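You operate a simulated robot arm through the tools that you are given. There is no shell and no other tool. Be economical: measure what you need, move in short steps, check, and stop when the job is done.

Carry out the task below with a simulated two-armed robot. There is one attempt and no reset: what you move stays moved.

## Task
Mark and cover the output board, then carry its tray on with both hands.
Fine: a full purple line on the board, pen back in the kit tray; brown cover over the board; tray to the onward top. Set down upright: purple pen. A coat counts when it lies all over at full strength: go over it till it gets no stronger.

Only the result counts: the job must be done as asked and must still hold three seconds after the hand-in. Knocking over, shifting, dropping, spilling or breaking anything else fails it. A push-on lid holds only when it is set on centred and level and pressed home; a screw cap is set on level and turned clockwise until tight.

## Robot
Two 6-joint arms with two-finger parallel grippers on one trunk, on a base that drives. Base frame: it is fixed to the floor where the robot stands at the start and does not move with it; the origin is under the middle of the robot, x ahead of it, y to its left, z up. Readings come in mm, degrees, newtons and seconds.
The left shoulder is at the start at [60, 187, 1247], the right one opposite. With the tool pointing down near the work surface each hand reaches from about 100 to 340 mm from the robot's upright axis, wherever it stands, measured 20 degrees to its own side. Places, roughly: ash board [2250, 500, 500]; bay board [2000, 250, 750]; blue shim [2000, 0, 750]; button four [2200, 100, 700]; button one [300, 900, 700]; button three [2200, 900, 700]; button two [300, 200, 700]; catch four [2000, 400, 900]; catch one [500, 600, 900]; catch three [2000, 600, 900]; catch two [500, -100, 900]; dial four [2100, 300, 800]; dial one [400, 600, 800]; dial three [2100, 600, 800]; dial two [400, 0, 800]; elm board [2250, 750, 500]. Payload 1.57 kg a hand.
The TCP of each hand is the grasp point between the finger pads, 30 mm short of the fingertips. In the tool frame z runs along the fingers and y along their closing line. Largest opening 110 mm; finger width 24, thickness 12; the body of the gripper, 48 by 112 mm, starts 78 mm behind the TCP.
Orientation is that of the tool frame in the base frame, as a unit quaternion [w, x, y, z]. With the fingers straight down and closing along the base's y, the tool's x points along the base's -x, its y along +y and its z along -z.

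## Interface
- The arms move only by the tool servo_tool. It takes "left_series", "right_series" or both (then of equal length, played together; a hand with none holds still); each is a list of rows, each an object (a shift or turn left out is 0, a gripper value left out holds the last) with "turn": the turn, a rotation vector about the base's x, y, z in degrees, a list of three; "dp": the shift along the base's x, y, z in mm, a list of three; "fingers": the finger opening in mm, from 0 to 110. In form: [{"turn": [ax, ay, az], "dp": [x, y, z], "fingers": fingers}, ...]. A call has 1 to 10 rows; each row shifts and turns the commanded pose from where the row before left it. Rows are played at 5 a second. More than 50 mm and 8.6 degrees between two rows, or a gripper value outside its range, and nothing of the call is played. Where a pose cannot be reached the arm comes as near as it can. A force on the tool above 40 N (or 10 N above the force at the start of the call, whichever is more), or a blocked arm, ends the call early, and 0.2 s more pass. Each finger travels about 153 mm/s and halts on what it meets, pressing with about 41 N; the grip force reading is that of the motor and also rises with nothing between the fingers. The clock runs only during rows and for 0.2 s after the last one: add rows that do not move to give the fingers time. The reply holds the time, the measured pose of the TCP, the force on the tool along the base axes, the opening and the grip force, in the units named above and with some noise, with the torque about the TCP (base axes, N m) and any sound that the robot's microphone picked up, and new pictures: "views" is both (left out), scene, wrist or none (wrist: the cameras of the hands that moved).
- Cameras (640 x 400 px; columns grow to the right, rows downward): "scene" is now at [3.4, 15.2, 1776.2]; the picture's right is [0.24, -0.97, 0.00], its down [-0.83, -0.21, -0.52] and it looks along [0.50, 0.13, -0.86] (base axes); focal length 283 px, centre (320, 200). "left" rides on the left gripper at [70, -16, -141] in its tool frame; the picture's right is [0.23, 0.97, 0.00], its down [-0.86, 0.20, -0.48] and it looks along [-0.47, 0.11, 0.88] (tool axes); focal length 222 px, centre (320, 200). "right" rides on the right gripper at [70, 16, -141] in its tool frame; the picture's right is [-0.23, 0.97, 0.00], its down [-0.86, -0.20, -0.48] and it looks along [-0.47, -0.11, 0.88] (tool axes); focal length 222 px, centre (320, 200). There is no depth. A picture from a camera that has moved, and an enlarged one, comes with that camera's place and axes in the base frame and with its lens.
- lift_body(by): slides the trunk up (or, below 0, down) by that many mm; the arms and the scene camera ride with it, the base frame stays. It gives what a move gives, with no picture.
- steer(legs): drives the robot by 1 to 6 legs, each [ahead, left, turn to the left] in mm, mm and degrees, along the robot's own axes; the way and the turn of a leg run together, so that a leg with both is an arc; at most 1500 mm and 180 degrees a leg. The arms and the cameras ride along, it lands a little off, and it stops where it bumps. It gives what a move gives, and a new picture of the scene camera.
- aim_head(pan, tilt): turns the head with the scene camera to pan (to the left, within 86 degrees either way) and tilt (down, from -29 to 69), counted from straight ahead of the robot. It gives what a move gives, and a new picture of the scene camera.
- zoom(camera, box): a new picture of the part [left, top, right, bottom] of that camera's present view, enlarged. The clock stands still meanwhile.
- hand_in(): hands the job in; it is judged then, once.

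Work in short steps. Places have to be worked out from the pictures, the camera data and where the tool is seen: move nearer, look again, correct. Check each grasp and each placing, and mend what went wrong. You have 120 turns and 260 pictures in all, those below and enlarged ones among them. Open the grippers and draw the arms clear of the work before you hand the job in, unless the task says otherwise; then end with one line.

The tools are called after ">>>" as a command line: name --argument value ..., lists and objects as JSON in quotes. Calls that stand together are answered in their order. servo_tool: Moves the arms, as the interface text tells. Its arguments: {"type":"object","properties":{"left_series":{"type":"array","items":{"type":"object","properties":{"turn":{"type":"array","items":{"type":"number"}},"dp":{"type":"array","items":{"type":"number"}},"fingers":{"type":"number"}}}},"right_series":{"type":"array","items":{"type":"object","properties":{"turn":{"type":"array","items":{"type":"number"}},"dp":{"type":"array","items":{"type":"number"}},"fingers":{"type":"number"}}}},"views":{"type":"string","enum":["both","scene","wrist","none"]}},"required":[]} The other tools are called the same way: lift_body (by) slides the trunk up or down; steer (legs) drives the base; aim_head (pan, tilt) turns the head that bears the scene camera; zoom (camera, box) takes an enlarged picture of a part of a camera's view; hand_in () hands the job in.

At the start:

```text
clock: 0.0
left_tcp_pos: [402.0, 240.7, 1324.9]
left_tcp_rot: [0.0, 0.0, 1.0, 0.0]
left_wrist_force: [-0.8, -0.1, -0.5]
left_wrist_torque: [0.04, -0.02, 0.03]
left_gripper_width: 110.0
left_gripper_force: 0.0
right_tcp_pos: [335.7, -74.6, 1364.5]
right_tcp_rot: [0.0, 0.001, 1.0, 0.0]
right_wrist_force: [-1.0, -0.6, 0.3]
right_wrist_torque: [0.0, -0.02, -0.01]
right_gripper_width: 110.1
right_gripper_force: 0.1
trunk travel left (down, up): [-875.0, 115.0]
robot x, y, heading: [0.1, 1.2, -0.2]
head pan, tilt: [14.1, 58.8]
```

scene: 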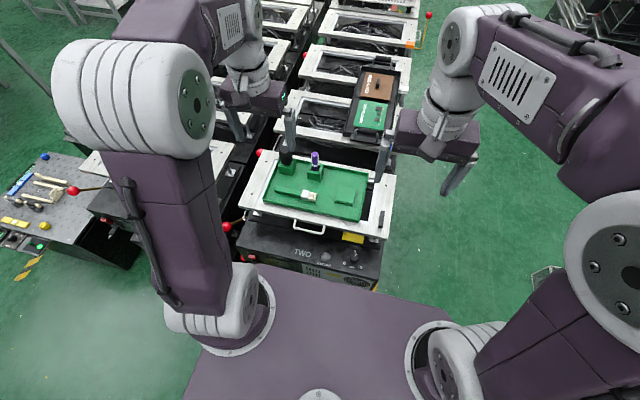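
right: 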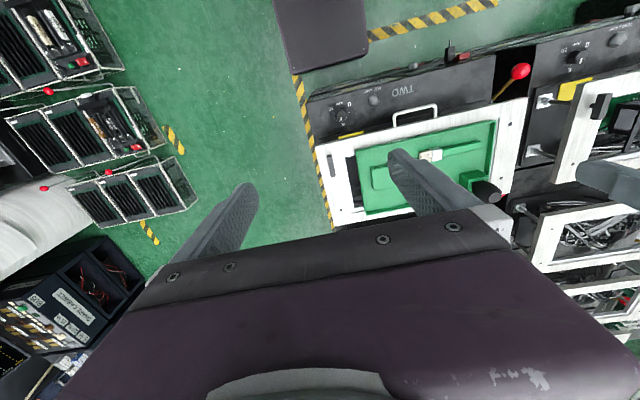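
left: 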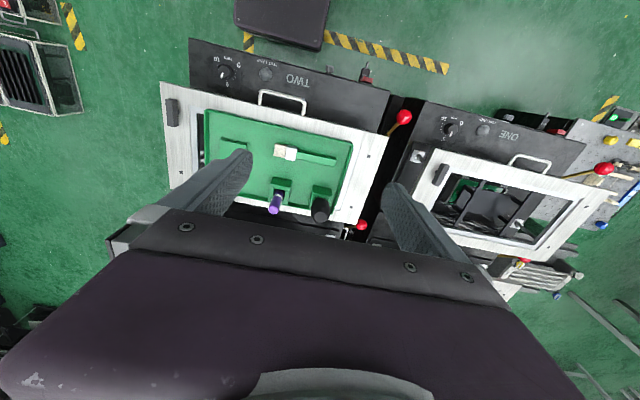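

The start view shows stand TWO with a green kit tray (purple pen, black thing, eraser), and other stands ahead. I look closer before moving.

>>> zoom --camera "scene" --box '[220, 60, 420, 280]'

>>> zoom --camera "left" --box '[150, 20, 640, 300]'

>>> aim_head --pan 14 --tilt 25

```text
1.82 times, centred on (320, 170) of scene
camera zoom: at [3.4, 15.2, 1776.2], right [0.24, -0.97, 0.0], down [-0.83, -0.21, -0.52], along [0.5, 0.13, -0.86], focal length 515 px, centre (320, 254)
```

zoom: 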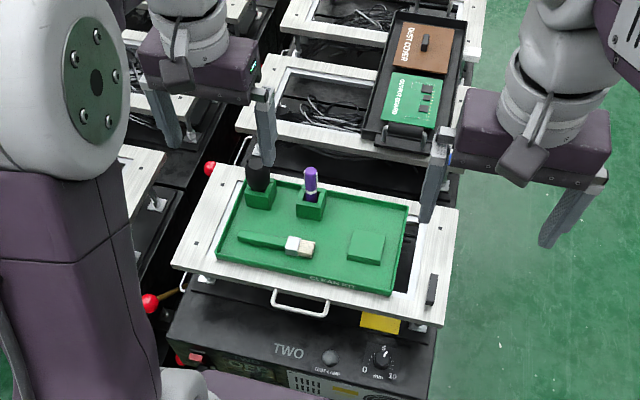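

```text
1.31 times, centred on (395, 160) of left
camera zoom: at [331.9, 224.2, 1466.4], right [-0.23, 0.97, 0.0], down [0.86, 0.2, 0.48], along [0.47, 0.11, -0.88], focal length 290 px, centre (222, 252)
```

zoom: 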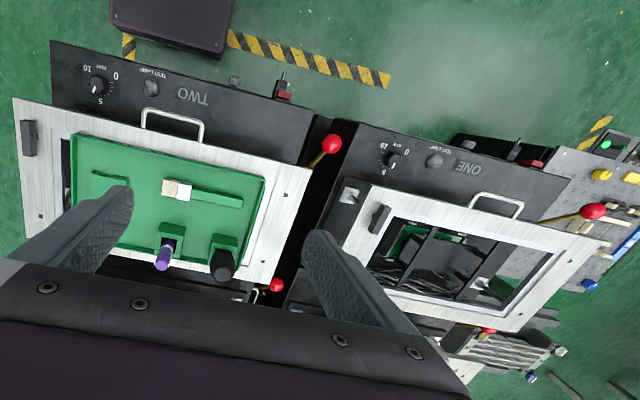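

```text
clock: 1.0
left_tcp_pos: [402.4, 240.6, 1325.3]
left_tcp_rot: [0.0, 0.0, 1.0, 0.0]
left_wrist_force: [0.7, 0.1, -0.1]
left_wrist_torque: [0.01, -0.03, 0.05]
left_gripper_width: 110.0
left_gripper_force: 0.0
right_tcp_pos: [335.4, -74.1, 1364.1]
right_tcp_rot: [0.0, 0.0, 1.0, 0.0]
right_wrist_force: [0.3, 0.1, 1.1]
right_wrist_torque: [0.0, 0.0, -0.01]
right_gripper_width: 110.0
right_gripper_force: 0.1
trunk travel left (down, up): [-875.0, 115.0]
robot x, y, heading: [3.2, -1.1, 0.1]
head pan, tilt: [14.0, 25.0]
camera scene: at [26.7, 20.9, 1824.8], right [0.24, -0.97, 0.0], down [-0.41, -0.1, -0.91], along [0.88, 0.22, -0.42], focal length 283 px, centre (320, 200)
```

scene: 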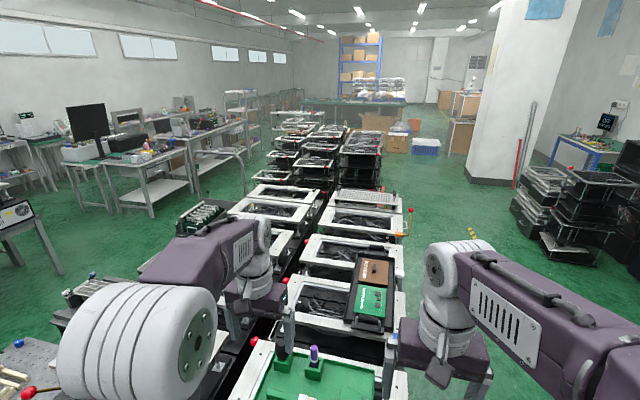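

I zoom in on the row of stands ahead to find the onward top and read labels.

>>> zoom --camera "scene" --box '[220, 100, 440, 240]'

>>> zoom --camera "scene" --box '[260, 230, 440, 350]'

```text
2.86 times, centred on (330, 170) of scene
camera zoom: at [26.7, 20.9, 1824.8], right [0.24, -0.97, 0.0], down [-0.41, -0.1, -0.91], along [0.88, 0.22, -0.42], focal length 809 px, centre (291, 286)
```

zoom: 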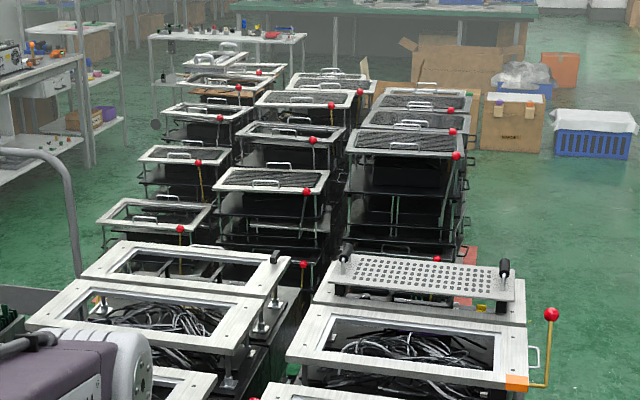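

```text
3.33 times, centred on (350, 290) of scene
camera zoom: at [26.7, 20.9, 1824.8], right [0.24, -0.97, 0.0], down [-0.41, -0.1, -0.91], along [0.88, 0.22, -0.42], focal length 944 px, centre (220, -100)
```

zoom: 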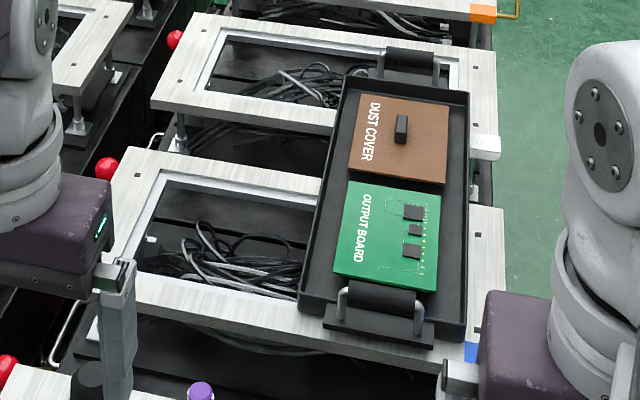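

Tops are near z≈900; the tray (handles at both ends) holds OUTPUT BOARD and DUST COVER at about x≈1000. Before driving I check the right-hand side's free floor.

>>> aim_head --pan -50 --tilt 40

>>> aim_head --pan 0 --tilt 69

```text
clock: 2.3
left_tcp_pos: [401.2, 241.0, 1324.7]
left_tcp_rot: [0.0, 0.0, 1.0, 0.0]
left_wrist_force: [0.0, 0.0, 0.3]
left_wrist_torque: [0.03, -0.01, -0.02]
left_gripper_width: 109.9
left_gripper_force: 0.0
right_tcp_pos: [335.2, -75.0, 1364.6]
right_tcp_rot: [0.0, 0.0, 1.0, 0.0]
right_wrist_force: [-0.5, -0.7, -0.7]
right_wrist_torque: [0.02, -0.01, 0.02]
right_gripper_width: 110.0
right_gripper_force: 0.0
trunk travel left (down, up): [-875.0, 115.0]
robot x, y, heading: [-4.0, 2.9, -0.1]
head pan, tilt: [-50.0, 40.0]
camera scene: at [-7.9, -66.4, 1801.6], right [-0.77, -0.64, 0.0], down [-0.41, 0.49, -0.77], along [0.49, -0.59, -0.64], focal length 283 px, centre (320, 200)
```

scene: 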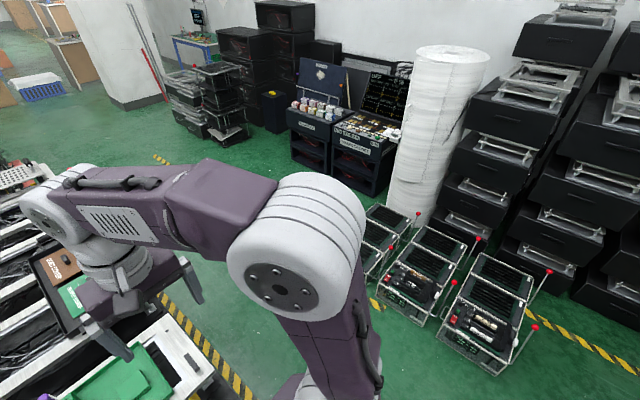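

```text
clock: 3.5
left_tcp_pos: [401.7, 241.7, 1325.7]
left_tcp_rot: [0.001, 0.0, 1.0, 0.0]
left_wrist_force: [-0.3, 0.5, 0.3]
left_wrist_torque: [0.0, 0.05, -0.02]
left_gripper_width: 110.1
left_gripper_force: 0.1
right_tcp_pos: [336.1, -73.6, 1365.8]
right_tcp_rot: [0.0, 0.0, 1.0, 0.0]
right_wrist_force: [0.8, -0.4, 0.2]
right_wrist_torque: [0.0, 0.02, -0.01]
right_gripper_width: 109.8
right_gripper_force: 0.0
trunk travel left (down, up): [-875.0, 115.0]
robot x, y, heading: [1.3, 1.3, 0.2]
head pan, tilt: [0.0, 68.8]
camera scene: at [-6.7, -1.5, 1765.4], right [0.0, -1.0, 0.0], down [-0.93, 0.0, -0.36], along [0.36, 0.0, -0.93], focal length 283 px, centre (320, 200)
```

scene: 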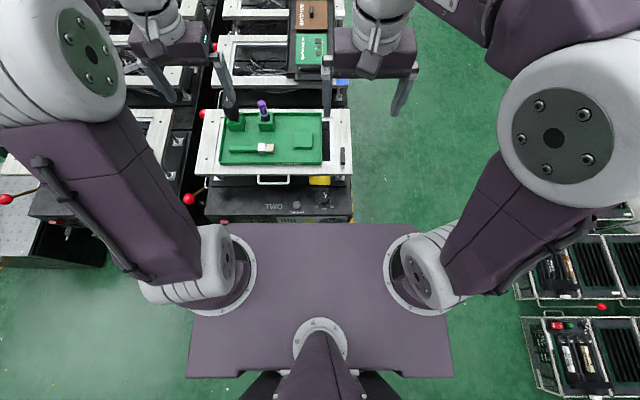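

The corridor right of the stand row (y≈-200…-1000) looks free. I drive right, ahead and turn left to face the tray from the side.

>>> steer --legs '[[0, -650, 0], [1090, 0, 0], [0, 0, 90]]'

>>> aim_head --pan 0 --tilt 45

>>> aim_head --pan -50 --tilt 30

```text
clock: 16.1
left_tcp_pos: [835.6, -251.7, 1324.9]
left_tcp_rot: [0.0, 0.709, -0.705, 0.0]
left_wrist_force: [0.3, 0.5, 0.1]
left_wrist_torque: [-0.03, -0.01, 0.02]
left_gripper_width: 110.0
left_gripper_force: 0.0
right_tcp_pos: [1150.5, -318.1, 1363.7]
right_tcp_rot: [0.0, 0.708, -0.706, 0.0]
right_wrist_force: [0.3, -1.3, 0.7]
right_wrist_torque: [-0.01, 0.01, -0.04]
right_gripper_width: 109.6
right_gripper_force: 0.1
trunk travel left (down, up): [-875.0, 115.0]
robot x, y, heading: [1076.5, -651.3, 90.1]
head pan, tilt: [0.0, 68.8]
camera scene: at [1074.7, -658.6, 1765.4], right [1.0, 0.0, 0.0], down [0.0, -0.93, -0.36], along [0.0, 0.36, -0.93], focal length 283 px, centre (320, 200)
```

scene: 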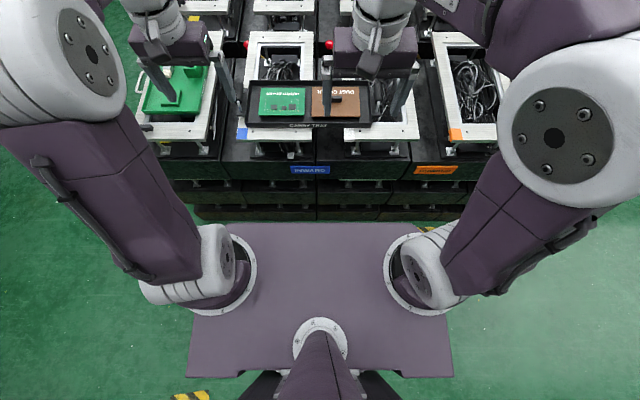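

```text
clock: 17.0
left_tcp_pos: [835.2, -251.8, 1324.7]
left_tcp_rot: [0.0, 0.708, -0.706, 0.0]
left_wrist_force: [-0.2, -0.2, 0.2]
left_wrist_torque: [-0.03, 0.03, -0.02]
left_gripper_width: 109.7
left_gripper_force: 0.1
right_tcp_pos: [1151.2, -317.8, 1365.0]
right_tcp_rot: [-0.001, 0.708, -0.706, 0.0]
right_wrist_force: [0.6, 0.6, -1.2]
right_wrist_torque: [0.04, 0.05, 0.0]
right_gripper_width: 110.0
right_gripper_force: 0.1
trunk travel left (down, up): [-875.0, 115.0]
robot x, y, heading: [1077.7, -651.5, 90.3]
head pan, tilt: [0.0, 45.0]
camera scene: at [1074.3, -633.4, 1794.2], right [1.0, 0.0, 0.0], down [0.0, -0.71, -0.71], along [0.0, 0.71, -0.71], focal length 283 px, centre (320, 200)
```

scene: 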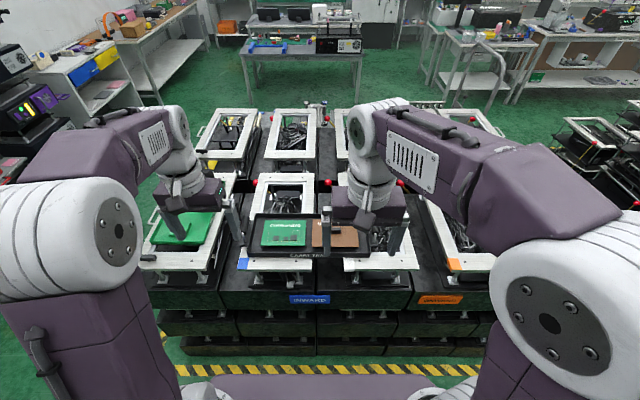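

```text
clock: 18.2
left_tcp_pos: [835.5, -251.8, 1324.8]
left_tcp_rot: [0.0, 0.708, -0.706, 0.0]
left_wrist_force: [-0.6, 0.1, 0.5]
left_wrist_torque: [0.0, -0.01, 0.02]
left_gripper_width: 109.8
left_gripper_force: 0.0
right_tcp_pos: [1150.5, -316.5, 1365.7]
right_tcp_rot: [0.0, 0.708, -0.706, 0.0]
right_wrist_force: [-0.1, 0.2, 0.4]
right_wrist_torque: [0.0, 0.04, -0.01]
right_gripper_width: 109.9
right_gripper_force: 0.0
trunk travel left (down, up): [-875.0, 115.0]
robot x, y, heading: [1077.5, -652.9, 90.3]
head pan, tilt: [-50.0, 30.0]
camera scene: at [1143.6, -656.1, 1816.9], right [0.65, -0.76, 0.0], down [-0.38, -0.32, -0.87], along [0.66, 0.56, -0.5], focal length 283 px, centre (320, 200)
```

scene: 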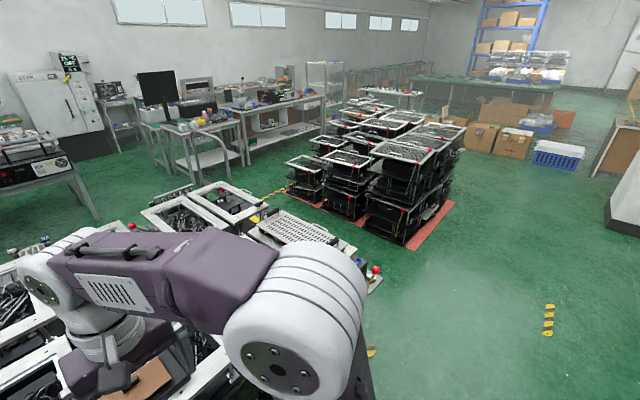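

Signs on the stand side: blue "INWARD" below the tray's place, an orange one at the next bench. I read the orange one and look at that top.

>>> aim_head --pan -20 --tilt 50

>>> zoom --camera "scene" --box '[160, 80, 480, 280]'

>>> zoom --camera "right" --box '[0, 0, 640, 300]'

```text
clock: 19.1
left_tcp_pos: [834.4, -251.9, 1325.4]
left_tcp_rot: [0.0, 0.708, -0.706, 0.0]
left_wrist_force: [0.1, 0.1, -0.8]
left_wrist_torque: [-0.01, 0.06, 0.03]
left_gripper_width: 110.0
left_gripper_force: 0.1
right_tcp_pos: [1150.6, -318.2, 1365.3]
right_tcp_rot: [-0.001, 0.708, -0.706, -0.001]
right_wrist_force: [0.3, -0.2, 0.0]
right_wrist_torque: [0.01, -0.03, 0.0]
right_gripper_width: 110.0
right_gripper_force: 0.1
trunk travel left (down, up): [-875.0, 115.0]
robot x, y, heading: [1079.0, -652.6, 90.2]
head pan, tilt: [-20.0, 50.0]
camera scene: at [1100.9, -642.2, 1787.4], right [0.94, -0.34, 0.0], down [-0.26, -0.72, -0.64], along [0.22, 0.61, -0.77], focal length 283 px, centre (320, 200)
```

scene: 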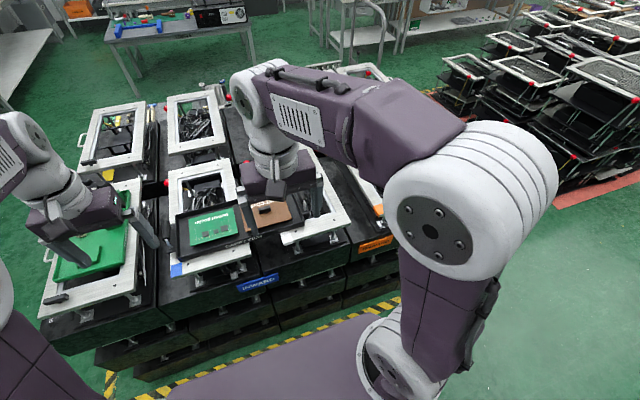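

```text
2.00 times, centred on (320, 180) of scene
camera zoom: at [1100.9, -642.2, 1787.4], right [0.94, -0.34, 0.0], down [-0.26, -0.72, -0.64], along [0.22, 0.61, -0.77], focal length 566 px, centre (320, 240)
```

zoom: 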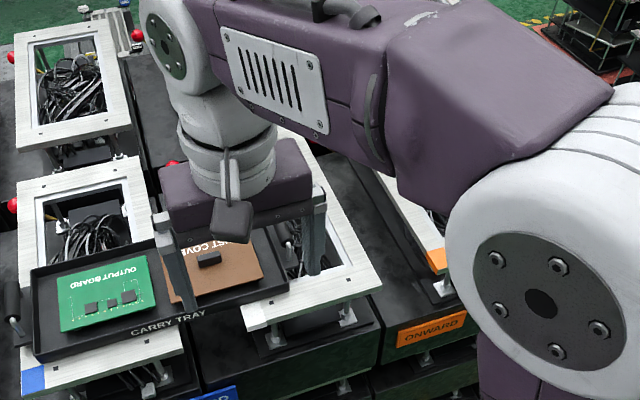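

```text
1.00 times, centred on (320, 150) of right (not enlarged: the box is as wide or as high as the picture)
camera zoom: at [1134.4, -387.4, 1508.1], right [-0.97, 0.22, 0.0], down [0.2, 0.86, 0.48], along [0.11, 0.47, -0.88], focal length 222 px, centre (320, 250)
```

zoom: 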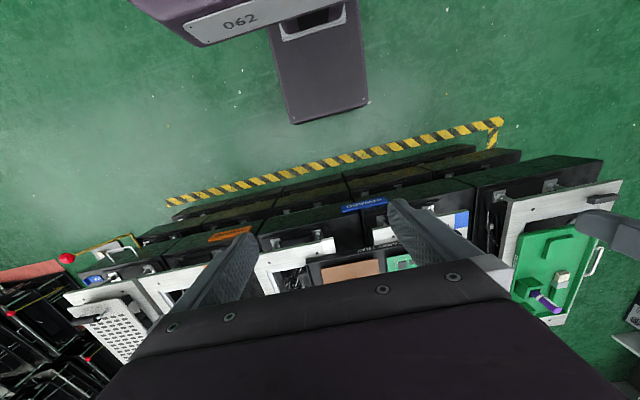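

"ONWARD" is the orange sign. I move along to see the onward top without the arm in the way.

>>> steer --legs '[[0, -800, 0]]'

>>> aim_head --pan 10 --tilt 60

>>> zoom --camera "left" --box '[0, 0, 640, 400]'

```text
clock: 23.3
left_tcp_pos: [1622.4, -250.3, 1323.9]
left_tcp_rot: [0.001, -0.703, 0.711, -0.001]
left_wrist_force: [-0.7, -0.3, 1.3]
left_wrist_torque: [0.02, -0.01, 0.0]
left_gripper_width: 110.1
left_gripper_force: 0.1
right_tcp_pos: [1936.8, -321.7, 1364.8]
right_tcp_rot: [0.001, -0.704, 0.71, 0.0]
right_wrist_force: [-0.4, -0.8, 0.0]
right_wrist_torque: [0.01, -0.03, -0.01]
right_gripper_width: 109.9
right_gripper_force: 0.1
trunk travel left (down, up): [-875.0, 115.0]
robot x, y, heading: [1858.9, -656.7, 89.4]
head pan, tilt: [-20.0, 50.0]
camera scene: at [1882.0, -645.1, 1787.4], right [0.94, -0.35, 0.0], down [-0.27, -0.72, -0.64], along [0.23, 0.6, -0.77], focal length 283 px, centre (320, 200)
```

scene: 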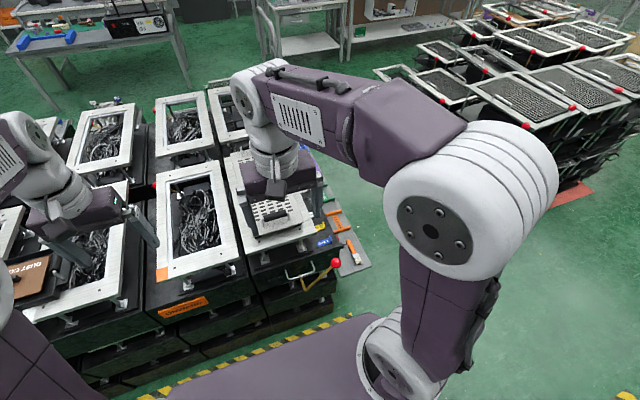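

```text
clock: 24.3
left_tcp_pos: [1624.4, -252.3, 1324.3]
left_tcp_rot: [0.0, -0.703, 0.711, 0.0]
left_wrist_force: [-0.1, -0.3, -0.6]
left_wrist_torque: [-0.03, 0.01, -0.01]
left_gripper_width: 110.3
left_gripper_force: 0.0
right_tcp_pos: [1938.6, -321.4, 1366.2]
right_tcp_rot: [0.0, -0.704, 0.711, 0.0]
right_wrist_force: [-0.2, 0.0, 0.0]
right_wrist_torque: [0.0, -0.02, -0.01]
right_gripper_width: 110.0
right_gripper_force: 0.0
trunk travel left (down, up): [-875.0, 115.0]
robot x, y, heading: [1859.4, -652.0, 89.4]
head pan, tilt: [10.0, 60.0]
camera scene: at [1846.4, -651.5, 1774.8], right [0.99, 0.16, 0.0], down [0.14, -0.85, -0.5], along [-0.08, 0.49, -0.87], focal length 283 px, centre (320, 200)
```

scene: 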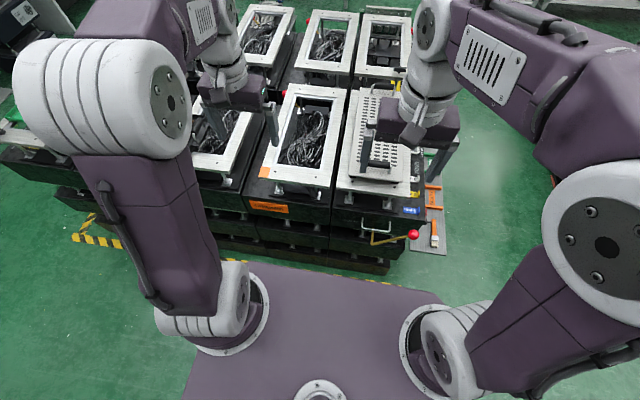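

```text
1.00 times, centred on (320, 200) of left (not enlarged: the box is as wide or as high as the picture)
camera zoom: at [1639.0, -321.3, 1466.6], right [-0.98, -0.22, 0.0], down [-0.19, 0.86, 0.48], along [-0.1, 0.47, -0.88], focal length 222 px, centre (320, 200)
```

zoom: 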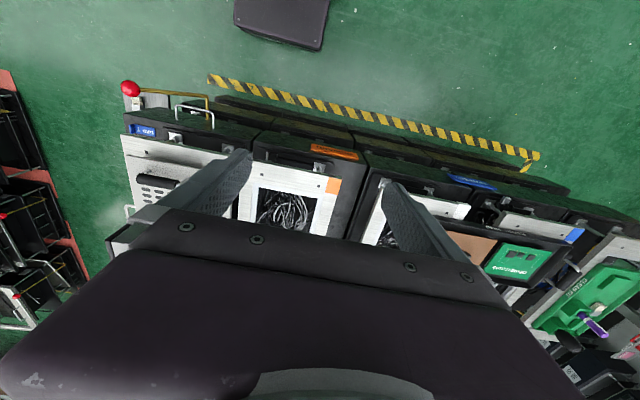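

The ONWARD frame carries an orange corner at about x≈1533; the sign sits near x≈1540. I centre myself before it for a clean look.

>>> steer --legs '[[0, 310, 0.6]]'

>>> aim_head --pan 0 --tilt 60

>>> zoom --camera "scene" --box '[200, 50, 440, 250]'

```text
clock: 26.4
left_tcp_pos: [1313.5, -253.0, 1325.0]
left_tcp_rot: [0.0, 0.708, -0.706, -0.001]
left_wrist_force: [0.1, -0.1, 0.0]
left_wrist_torque: [0.02, -0.01, -0.04]
left_gripper_width: 110.2
left_gripper_force: 0.1
right_tcp_pos: [1626.8, -318.6, 1364.4]
right_tcp_rot: [0.001, 0.708, -0.706, 0.0]
right_wrist_force: [0.4, -0.6, 1.1]
right_wrist_torque: [0.0, 0.03, 0.0]
right_gripper_width: 109.8
right_gripper_force: 0.1
trunk travel left (down, up): [-875.0, 115.0]
robot x, y, heading: [1554.7, -653.7, 90.0]
head pan, tilt: [10.0, 60.0]
camera scene: at [1540.3, -650.1, 1774.8], right [0.98, 0.17, 0.0], down [0.15, -0.85, -0.5], along [-0.09, 0.49, -0.87], focal length 283 px, centre (320, 200)
```

scene: 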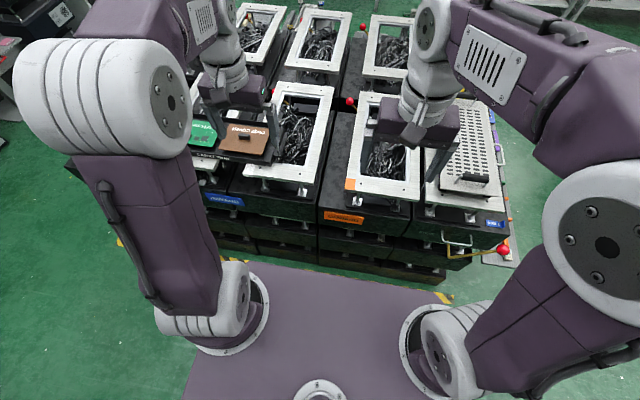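

```text
clock: 27.1
left_tcp_pos: [1310.7, -252.1, 1324.3]
left_tcp_rot: [0.0, 0.707, -0.707, 0.0]
left_wrist_force: [-0.5, 0.7, 0.8]
left_wrist_torque: [-0.02, -0.01, 0.0]
left_gripper_width: 109.7
left_gripper_force: 0.2
right_tcp_pos: [1626.1, -319.1, 1363.9]
right_tcp_rot: [0.0, 0.707, -0.707, 0.0]
right_wrist_force: [-0.4, -0.3, 0.0]
right_wrist_torque: [-0.01, 0.0, -0.01]
right_gripper_width: 109.9
right_gripper_force: 0.1
trunk travel left (down, up): [-875.0, 115.0]
robot x, y, heading: [1548.8, -656.8, 90.0]
head pan, tilt: [0.0, 60.0]
camera scene: at [1548.7, -649.1, 1774.8], right [1.0, 0.0, 0.0], down [0.0, -0.87, -0.5], along [0.0, 0.5, -0.87], focal length 283 px, centre (320, 200)
```

scene: 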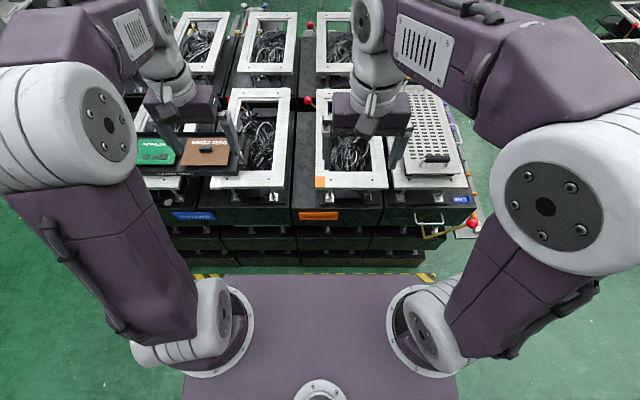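

```text
2.00 times, centred on (320, 150) of scene
camera zoom: at [1548.7, -649.1, 1774.8], right [1.0, 0.0, 0.0], down [0.0, -0.87, -0.5], along [0.0, 0.5, -0.87], focal length 566 px, centre (320, 300)
```

zoom: 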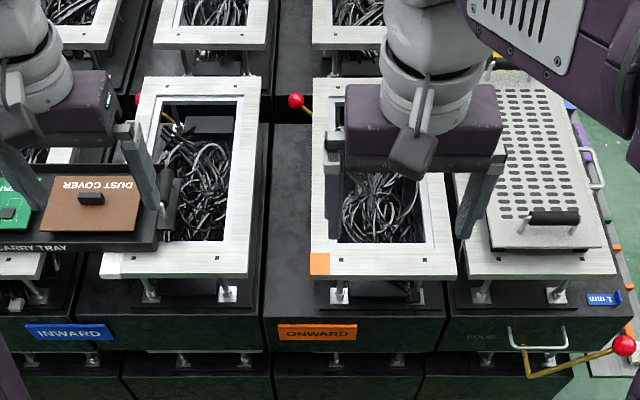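

Onward frame spans x≈1530–1798 with a raised plate beyond x≈1849. Now for the pen: I drive back to the side of stand TWO so the right arm is in line with the pen.

>>> steer --legs '[[0, 1070, 0], [200, 0, 0]]'

>>> aim_head --pan -10 --tilt 60

>>> zoom --camera "right" --box '[120, 0, 600, 300]'

```text
clock: 33.8
left_tcp_pos: [251.5, -45.0, 1326.3]
left_tcp_rot: [0.001, -0.701, 0.713, 0.001]
left_wrist_force: [0.1, -0.5, -0.1]
left_wrist_torque: [0.03, 0.03, 0.04]
left_gripper_width: 109.9
left_gripper_force: 0.0
right_tcp_pos: [567.0, -117.6, 1365.1]
right_tcp_rot: [0.001, -0.702, 0.713, 0.001]
right_wrist_force: [-0.2, -0.7, -0.2]
right_wrist_torque: [0.05, 0.0, 0.01]
right_gripper_width: 110.0
right_gripper_force: 0.1
trunk travel left (down, up): [-875.0, 115.0]
robot x, y, heading: [484.7, -450.2, 89.1]
head pan, tilt: [0.0, 60.0]
camera scene: at [484.2, -448.4, 1774.8], right [1.0, -0.02, 0.0], down [-0.01, -0.86, -0.5], along [0.01, 0.5, -0.86], focal length 283 px, centre (320, 200)
```

scene: 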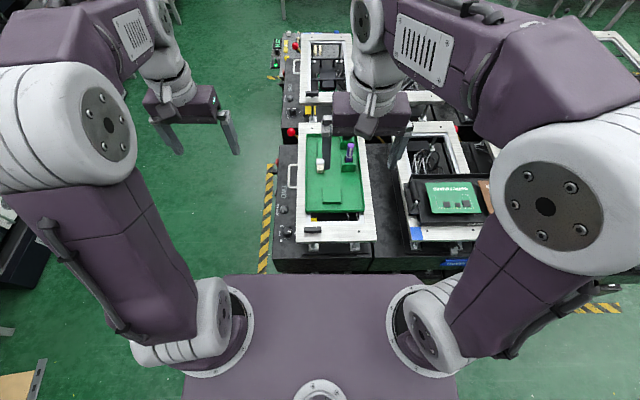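

```text
clock: 34.5
left_tcp_pos: [252.3, -43.0, 1325.9]
left_tcp_rot: [0.0, -0.701, 0.713, 0.0]
left_wrist_force: [-0.2, -0.7, -1.0]
left_wrist_torque: [0.0, -0.04, -0.02]
left_gripper_width: 110.1
left_gripper_force: 0.1
right_tcp_pos: [566.7, -113.9, 1365.3]
right_tcp_rot: [0.0, -0.702, 0.712, 0.0]
right_wrist_force: [-0.4, -0.8, 0.5]
right_wrist_torque: [-0.03, 0.04, -0.02]
right_gripper_width: 110.1
right_gripper_force: 0.0
trunk travel left (down, up): [-875.0, 115.0]
robot x, y, heading: [486.8, -445.8, 88.9]
head pan, tilt: [-10.0, 60.0]
camera scene: at [495.7, -444.4, 1774.8], right [0.98, -0.19, 0.0], down [-0.16, -0.85, -0.5], along [0.09, 0.49, -0.87], focal length 283 px, centre (320, 200)
```

scene: 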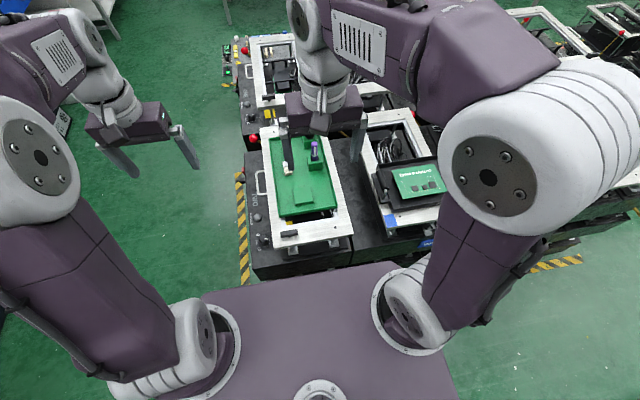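

```text
1.33 times, centred on (360, 150) of right
camera zoom: at [549.2, -183.7, 1508.3], right [-0.97, 0.24, 0.0], down [0.21, 0.85, 0.48], along [0.12, 0.46, -0.88], focal length 296 px, centre (267, 267)
```

zoom: 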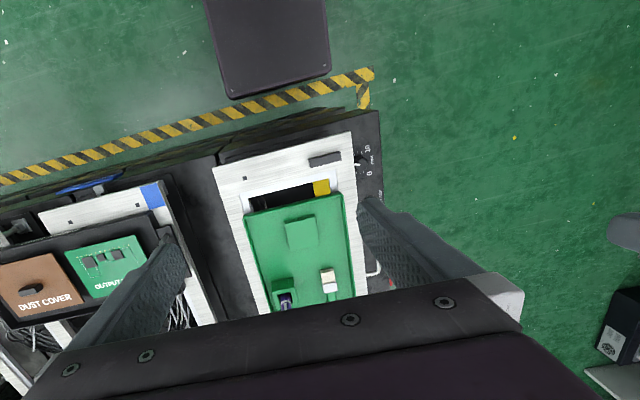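

Combining views, the pen's top is near (600, 183, 1030). I lower the trunk 250 mm to bring the shoulders level with the work and gain reach.

>>> lift_body --by -250

>>> servo_tool --right_series '[{"dp": [8, 45, 20]}, {"dp": [8, 45, 20]}, {"dp": [8, 45, 10]}, {"dp": [5, 45, 0]}]' --views "both"

```text
clock: 37.1
left_tcp_pos: [251.9, -40.7, 1074.8]
left_tcp_rot: [0.0, -0.701, 0.713, 0.0]
left_wrist_force: [0.5, -0.1, 0.2]
left_wrist_torque: [0.0, -0.05, 0.0]
left_gripper_width: 109.9
left_gripper_force: 0.0
right_tcp_pos: [565.9, -114.8, 1114.9]
right_tcp_rot: [0.0, -0.702, 0.713, 0.001]
right_wrist_force: [0.1, -0.5, 0.0]
right_wrist_torque: [0.0, -0.01, 0.0]
right_gripper_width: 109.9
right_gripper_force: 0.0
trunk travel left (down, up): [-625.0, 365.0]
robot x, y, heading: [488.5, -445.6, 89.1]
head pan, tilt: [-10.0, 60.0]
```

```text
clock: 38.1
left_tcp_pos: [253.7, -39.4, 1073.3]
left_tcp_rot: [-0.001, -0.701, 0.714, -0.001]
left_wrist_force: [-0.6, 1.1, 0.1]
left_wrist_torque: [-0.03, 0.06, -0.04]
left_gripper_width: 109.9
left_gripper_force: 0.1
right_tcp_pos: [597.8, 56.4, 1150.8]
right_tcp_rot: [0.0, -0.701, 0.713, 0.0]
right_wrist_force: [-0.3, 0.7, 0.5]
right_wrist_torque: [-0.01, 0.04, 0.0]
right_gripper_width: 110.1
right_gripper_force: 0.1
right hand out of reach, approached as far as the arm can: row 4
trunk travel left (down, up): [-625.0, 365.0]
robot x, y, heading: [488.6, -449.1, 89.3]
head pan, tilt: [-10.0, 60.0]
camera scene: at [496.0, -440.5, 1524.8], right [0.98, -0.19, 0.0], down [-0.16, -0.85, -0.5], along [0.09, 0.49, -0.87], focal length 283 px, centre (320, 200)
camera right: at [580.6, -12.8, 1294.9], right [-0.97, 0.24, 0.0], down [0.21, 0.85, 0.48], along [0.12, 0.46, -0.88], focal length 222 px, centre (320, 200)
```

scene: 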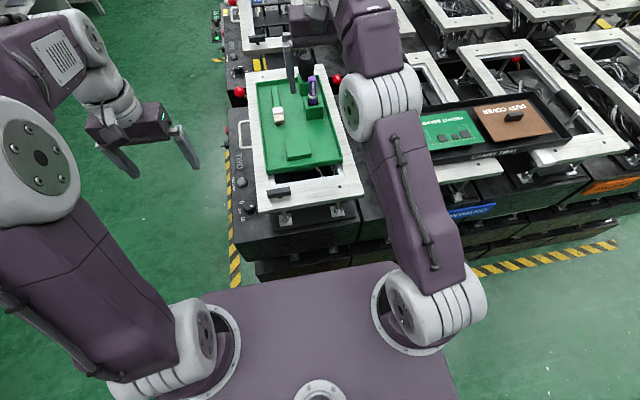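
right: 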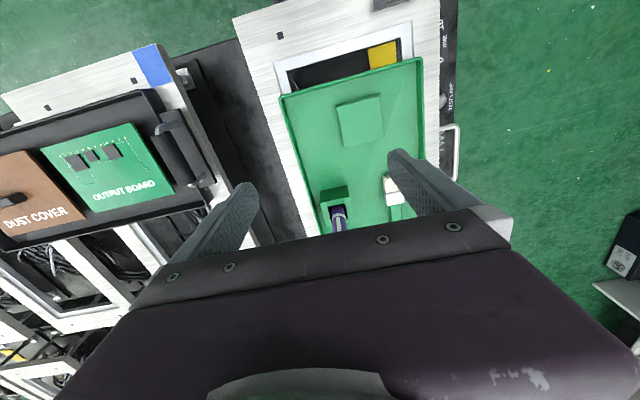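

The arm reached 506 mm ahead of the axis here; pen needs about 630. I raise the trunk a little, tilt the hand forward 21° (pads stay parallel to the pen) and come to a hover in front of the pen.

>>> lift_body --by 120

>>> servo_tool --right_series '[{"turn": [7, 0, 0], "dp": [0, 0, -20]}, {"turn": [7, 0, 0], "dp": [0, 0, -30]}, {"turn": [7, 0, 0], "dp": [0, 0, -40]}, {"dp": [0, 25, -40]}, {"dp": [0, 30, -30]}]' --views "both"

```text
clock: 39.6
left_tcp_pos: [252.1, -41.0, 1194.3]
left_tcp_rot: [0.0, -0.702, 0.712, 0.0]
left_wrist_force: [-0.1, 0.2, -0.8]
left_wrist_torque: [0.02, -0.01, -0.01]
left_gripper_width: 109.9
left_gripper_force: 0.1
right_tcp_pos: [597.7, 55.0, 1272.9]
right_tcp_rot: [0.001, -0.701, 0.714, 0.001]
right_wrist_force: [-0.5, 0.1, 0.7]
right_wrist_torque: [0.0, 0.01, -0.03]
right_gripper_width: 110.3
right_gripper_force: 0.1
trunk travel left (down, up): [-745.0, 245.0]
robot x, y, heading: [489.3, -446.5, 89.1]
head pan, tilt: [-10.0, 60.0]
```

```text
clock: 40.8
left_tcp_pos: [253.4, -39.6, 1193.2]
left_tcp_rot: [-0.002, -0.702, 0.712, 0.001]
left_wrist_force: [-0.2, 0.7, 0.4]
left_wrist_torque: [0.01, -0.02, 0.02]
left_gripper_width: 110.2
left_gripper_force: 0.0
right_tcp_pos: [596.8, 115.6, 1120.8]
right_tcp_rot: [0.129, -0.689, 0.701, 0.13]
right_wrist_force: [0.3, -0.1, 0.5]
right_wrist_torque: [-0.01, -0.02, 0.02]
right_gripper_width: 109.9
right_gripper_force: 0.1
right hand out of reach, approached as far as the arm can: row 1
trunk travel left (down, up): [-745.0, 245.0]
robot x, y, heading: [488.6, -448.4, 89.2]
head pan, tilt: [-10.0, 60.0]
camera scene: at [495.6, -441.0, 1644.8], right [0.98, -0.19, 0.0], down [-0.16, -0.85, -0.5], along [0.09, 0.49, -0.87], focal length 283 px, centre (320, 200)
camera right: at [579.9, 0.5, 1229.3], right [-0.97, 0.23, 0.09], down [0.21, 0.62, 0.75], along [0.12, 0.75, -0.65], focal length 222 px, centre (320, 200)
```

scene: 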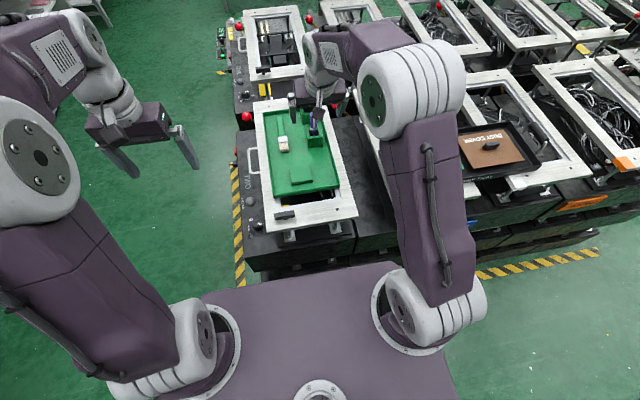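
right: 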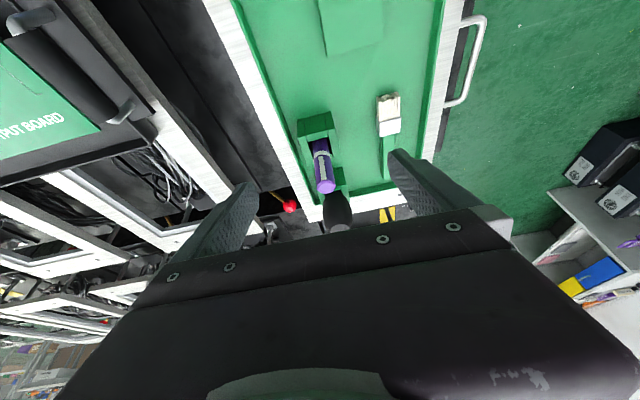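

The pen now shows well in the wrist view at x≈603, y≈185–200. I zoom both views to fix its place.

>>> zoom --camera "right" --box '[240, 80, 440, 220]'

>>> zoom --camera "scene" --box '[240, 80, 380, 220]'

```text
2.86 times, centred on (340, 150) of right
camera zoom: at [579.9, 0.5, 1229.3], right [-0.97, 0.23, 0.09], down [0.21, 0.62, 0.75], along [0.12, 0.75, -0.65], focal length 635 px, centre (263, 343)
```

zoom: 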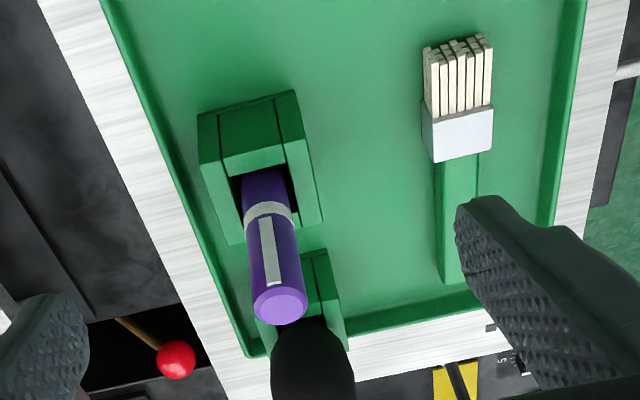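

```text
2.86 times, centred on (310, 150) of scene
camera zoom: at [495.6, -441.0, 1644.8], right [0.98, -0.19, 0.0], down [-0.16, -0.85, -0.5], along [0.09, 0.49, -0.87], focal length 809 px, centre (349, 343)
```

zoom: 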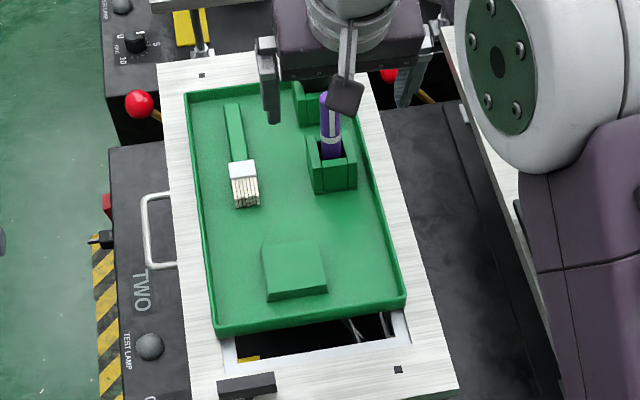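

I step the hand 50 mm forward at this height, giving a baseline to triangulate the pen top.

>>> servo_tool --right_series '[{"dp": [6, 25, 0]}, {"dp": [0, 25, 0]}, {}]' --views "none"

>>> zoom --camera "right" --box '[240, 60, 440, 200]'

```text
clock: 41.6
left_tcp_pos: [252.6, -41.6, 1194.9]
left_tcp_rot: [0.001, -0.702, 0.712, 0.001]
left_wrist_force: [0.5, -0.9, 0.4]
left_wrist_torque: [-0.01, -0.01, -0.02]
left_gripper_width: 110.1
left_gripper_force: 0.1
right_tcp_pos: [602.4, 163.1, 1122.2]
right_tcp_rot: [0.129, -0.689, 0.701, 0.132]
right_wrist_force: [0.9, 0.8, -0.4]
right_wrist_torque: [0.02, 0.0, 0.0]
right_gripper_width: 110.0
right_gripper_force: 0.1
trunk travel left (down, up): [-745.0, 245.0]
robot x, y, heading: [485.4, -447.7, 88.9]
head pan, tilt: [-10.0, 60.0]
```

```text
2.86 times, centred on (340, 130) of right
camera zoom: at [585.2, 46.7, 1231.7], right [-0.97, 0.23, 0.09], down [0.21, 0.62, 0.75], along [0.12, 0.75, -0.65], focal length 635 px, centre (263, 400)
```

zoom: 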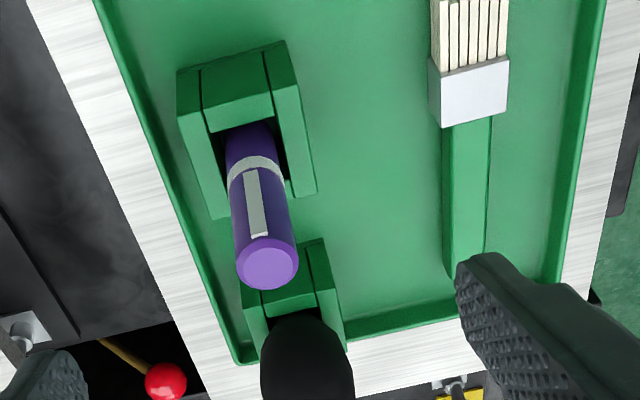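

Triangulation gives the pen top at (600, 182, 1055), rim of its block about z 955. I lower the open fingers around it, then close.

>>> servo_tool --right_series '[{"dp": [-2, 19, -30]}, {"dp": [0, 0, -40]}, {"dp": [0, 0, -39]}, {}]' --views "wrist"

```text
clock: 42.6
left_tcp_pos: [253.2, -41.2, 1195.1]
left_tcp_rot: [0.001, -0.702, 0.712, 0.0]
left_wrist_force: [0.3, -0.3, 0.4]
left_wrist_torque: [-0.02, -0.04, 0.0]
left_gripper_width: 110.2
left_gripper_force: 0.0
right_tcp_pos: [599.0, 183.0, 1012.2]
right_tcp_rot: [0.129, -0.689, 0.701, 0.131]
right_wrist_force: [-0.9, 0.0, 0.4]
right_wrist_torque: [0.0, -0.01, -0.03]
right_gripper_width: 110.2
right_gripper_force: 0.0
trunk travel left (down, up): [-745.0, 245.0]
robot x, y, heading: [487.2, -446.9, 89.0]
head pan, tilt: [-10.0, 60.0]
camera right: at [581.6, 66.7, 1120.8], right [-0.97, 0.23, 0.09], down [0.21, 0.62, 0.75], along [0.12, 0.75, -0.65], focal length 222 px, centre (320, 200)
```

right: 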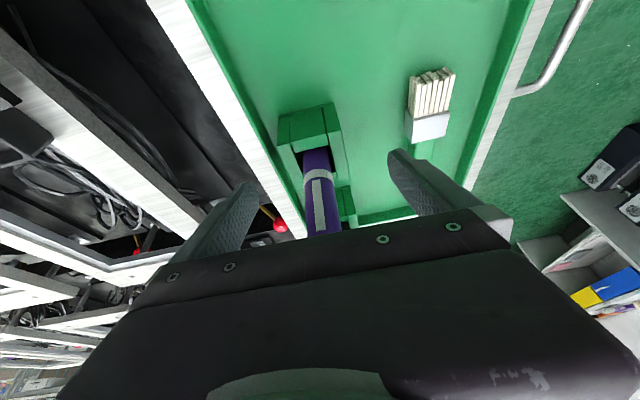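

The pen stands centred between the pads. I close the fingers.

>>> servo_tool --right_series '[{"fingers": 30}, {"fingers": 30}, {"fingers": 10}, {"fingers": 10}, {"fingers": 10}]' --views "none"

```text
clock: 43.8
left_tcp_pos: [252.0, -41.3, 1195.0]
left_tcp_rot: [0.0, -0.701, 0.713, 0.0]
left_wrist_force: [-0.1, 1.6, 0.0]
left_wrist_torque: [0.02, 0.03, -0.02]
left_gripper_width: 110.1
left_gripper_force: 0.0
right_tcp_pos: [599.6, 181.4, 1013.2]
right_tcp_rot: [0.13, -0.689, 0.7, 0.132]
right_wrist_force: [0.6, -0.6, 1.5]
right_wrist_torque: [0.0, -0.05, 0.0]
right_gripper_width: 19.3
right_gripper_force: 33.5
trunk travel left (down, up): [-745.0, 245.0]
robot x, y, heading: [483.5, -450.1, 88.9]
head pan, tilt: [-10.0, 60.0]
```

Gripped at 19.3 mm. I lift straight up and look at the tip.

>>> servo_tool --right_series '[{"dp": [0, 0, 30]}, {"dp": [0, 0, 40]}, {"dp": [0, 0, 40]}, {"dp": [0, 0, 40]}, {"dp": [0, 0, 30]}]' --views "scene"

>>> zoom --camera "scene" --box '[240, 40, 380, 180]'

>>> zoom --camera "right" --box '[220, 60, 460, 260]'

```text
clock: 45.0
left_tcp_pos: [252.9, -42.1, 1194.7]
left_tcp_rot: [0.0, -0.702, 0.713, 0.0]
left_wrist_force: [-0.2, -0.5, 0.5]
left_wrist_torque: [0.03, -0.03, 0.0]
left_gripper_width: 110.0
left_gripper_force: 0.1
right_tcp_pos: [600.7, 182.7, 1195.3]
right_tcp_rot: [0.127, -0.69, 0.701, 0.131]
right_wrist_force: [0.4, -0.1, -0.1]
right_wrist_torque: [0.01, 0.0, 0.0]
right_gripper_width: 19.2
right_gripper_force: 33.2
trunk travel left (down, up): [-745.0, 245.0]
robot x, y, heading: [488.9, -449.7, 89.1]
head pan, tilt: [-10.0, 60.0]
camera scene: at [495.5, -443.5, 1644.8], right [0.98, -0.19, 0.0], down [-0.16, -0.85, -0.5], along [0.09, 0.49, -0.87], focal length 283 px, centre (320, 200)
```

scene: 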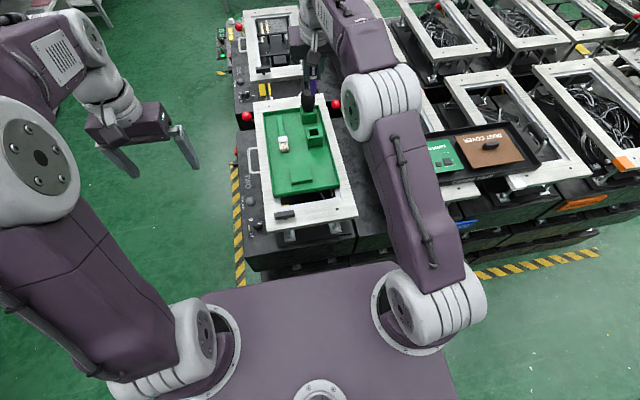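

```text
2.86 times, centred on (310, 110) of scene
camera zoom: at [495.5, -443.5, 1644.8], right [0.98, -0.19, 0.0], down [-0.16, -0.85, -0.5], along [0.09, 0.49, -0.87], focal length 809 px, centre (349, 457)
```

zoom: 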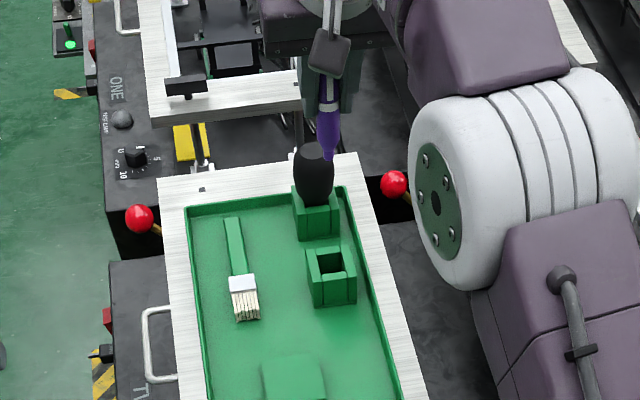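

```text
2.00 times, centred on (340, 160) of right
camera zoom: at [582.9, 66.9, 1303.5], right [-0.97, 0.23, 0.09], down [0.21, 0.62, 0.75], along [0.12, 0.75, -0.65], focal length 444 px, centre (280, 280)
```

zoom: 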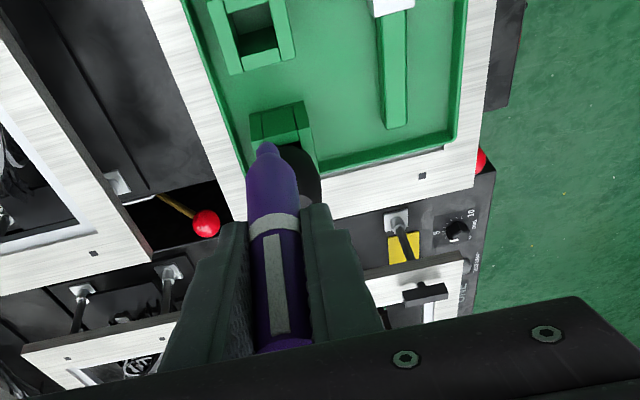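

The pen is uncapped, its tip about 73 mm below the TCP. I retract slightly and drive 250 mm along so the right arm faces the board.

>>> servo_tool --right_series '[{"dp": [0, -50, 0]}, {"dp": [0, -50, 0]}, {"dp": [0, -40, 0]}, {"dp": [0, -40, 0]}]' --views "none"

>>> steer --legs '[[0, -240, 1]]'

>>> aim_head --pan -20 --tilt 60

>>> zoom --camera "right" --box '[0, 0, 640, 400]'

```text
clock: 46.0
left_tcp_pos: [252.7, -44.1, 1195.8]
left_tcp_rot: [0.0, -0.702, 0.712, 0.0]
left_wrist_force: [-0.1, -0.6, 0.6]
left_wrist_torque: [0.0, 0.0, 0.0]
left_gripper_width: 109.8
left_gripper_force: 0.0
right_tcp_pos: [600.0, 2.1, 1194.6]
right_tcp_rot: [0.131, -0.689, 0.701, 0.133]
right_wrist_force: [0.0, -0.1, -0.4]
right_wrist_torque: [0.04, 0.0, 0.02]
right_gripper_width: 19.2
right_gripper_force: 33.6
trunk travel left (down, up): [-745.0, 245.0]
robot x, y, heading: [487.5, -445.0, 89.2]
head pan, tilt: [-10.0, 60.0]
```

```text
clock: 47.8
left_tcp_pos: [487.0, -48.8, 1194.8]
left_tcp_rot: [-0.001, 0.709, -0.705, 0.001]
left_wrist_force: [-0.6, 0.8, -0.4]
left_wrist_torque: [0.0, 0.04, 0.03]
left_gripper_width: 109.9
left_gripper_force: 0.0
right_tcp_pos: [833.1, 4.6, 1192.1]
right_tcp_rot: [-0.128, 0.698, -0.693, -0.132]
right_wrist_force: [0.2, 0.0, 0.5]
right_wrist_torque: [-0.01, -0.04, 0.0]
right_gripper_width: 18.7
right_gripper_force: 33.0
trunk travel left (down, up): [-745.0, 245.0]
robot x, y, heading: [731.9, -449.2, 90.4]
head pan, tilt: [-10.0, 60.0]
camera scene: at [738.2, -444.7, 1644.8], right [0.99, -0.17, 0.0], down [-0.14, -0.85, -0.5], along [0.08, 0.49, -0.87], focal length 283 px, centre (320, 200)
```

scene: 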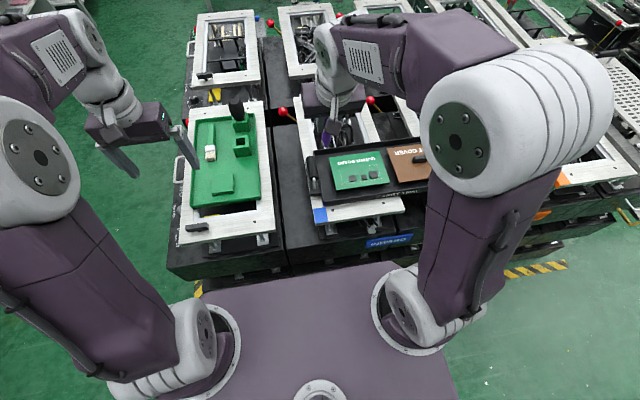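

```text
clock: 48.5
left_tcp_pos: [488.5, -48.5, 1194.4]
left_tcp_rot: [0.0, 0.709, -0.705, 0.0]
left_wrist_force: [-0.2, -0.1, 0.2]
left_wrist_torque: [-0.02, 0.01, 0.0]
left_gripper_width: 110.1
left_gripper_force: 0.0
right_tcp_pos: [835.2, 4.9, 1193.3]
right_tcp_rot: [-0.127, 0.698, -0.693, -0.133]
right_wrist_force: [0.8, 0.4, -1.7]
right_wrist_torque: [-0.03, 0.0, 0.0]
right_gripper_width: 19.1
right_gripper_force: 33.2
trunk travel left (down, up): [-745.0, 245.0]
robot x, y, heading: [736.4, -445.7, 90.5]
head pan, tilt: [-20.0, 60.0]
camera scene: at [752.1, -447.4, 1644.8], right [0.94, -0.34, 0.0], down [-0.29, -0.82, -0.5], along [0.17, 0.47, -0.87], focal length 283 px, centre (320, 200)
```

scene: 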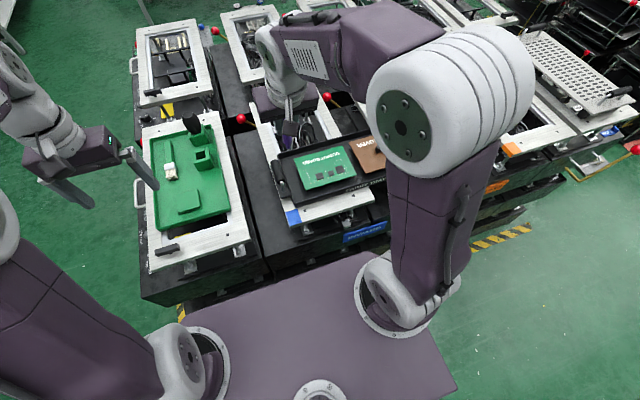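

```text
1.00 times, centred on (320, 200) of right (not enlarged: the box is as wide or as high as the picture)
camera zoom: at [820.6, -110.7, 1301.5], right [-0.97, 0.2, 0.09], down [0.2, 0.63, 0.75], along [0.1, 0.75, -0.65], focal length 222 px, centre (320, 200)
```

zoom: 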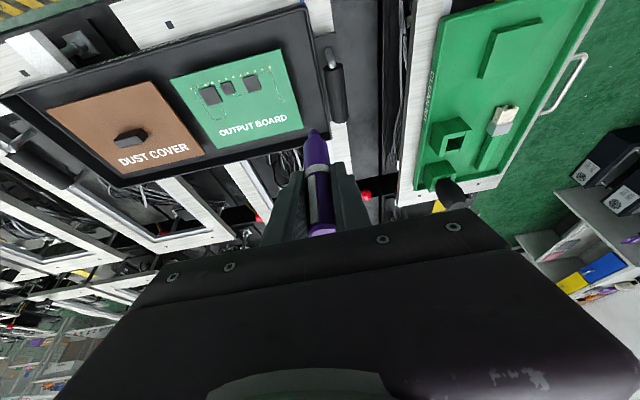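

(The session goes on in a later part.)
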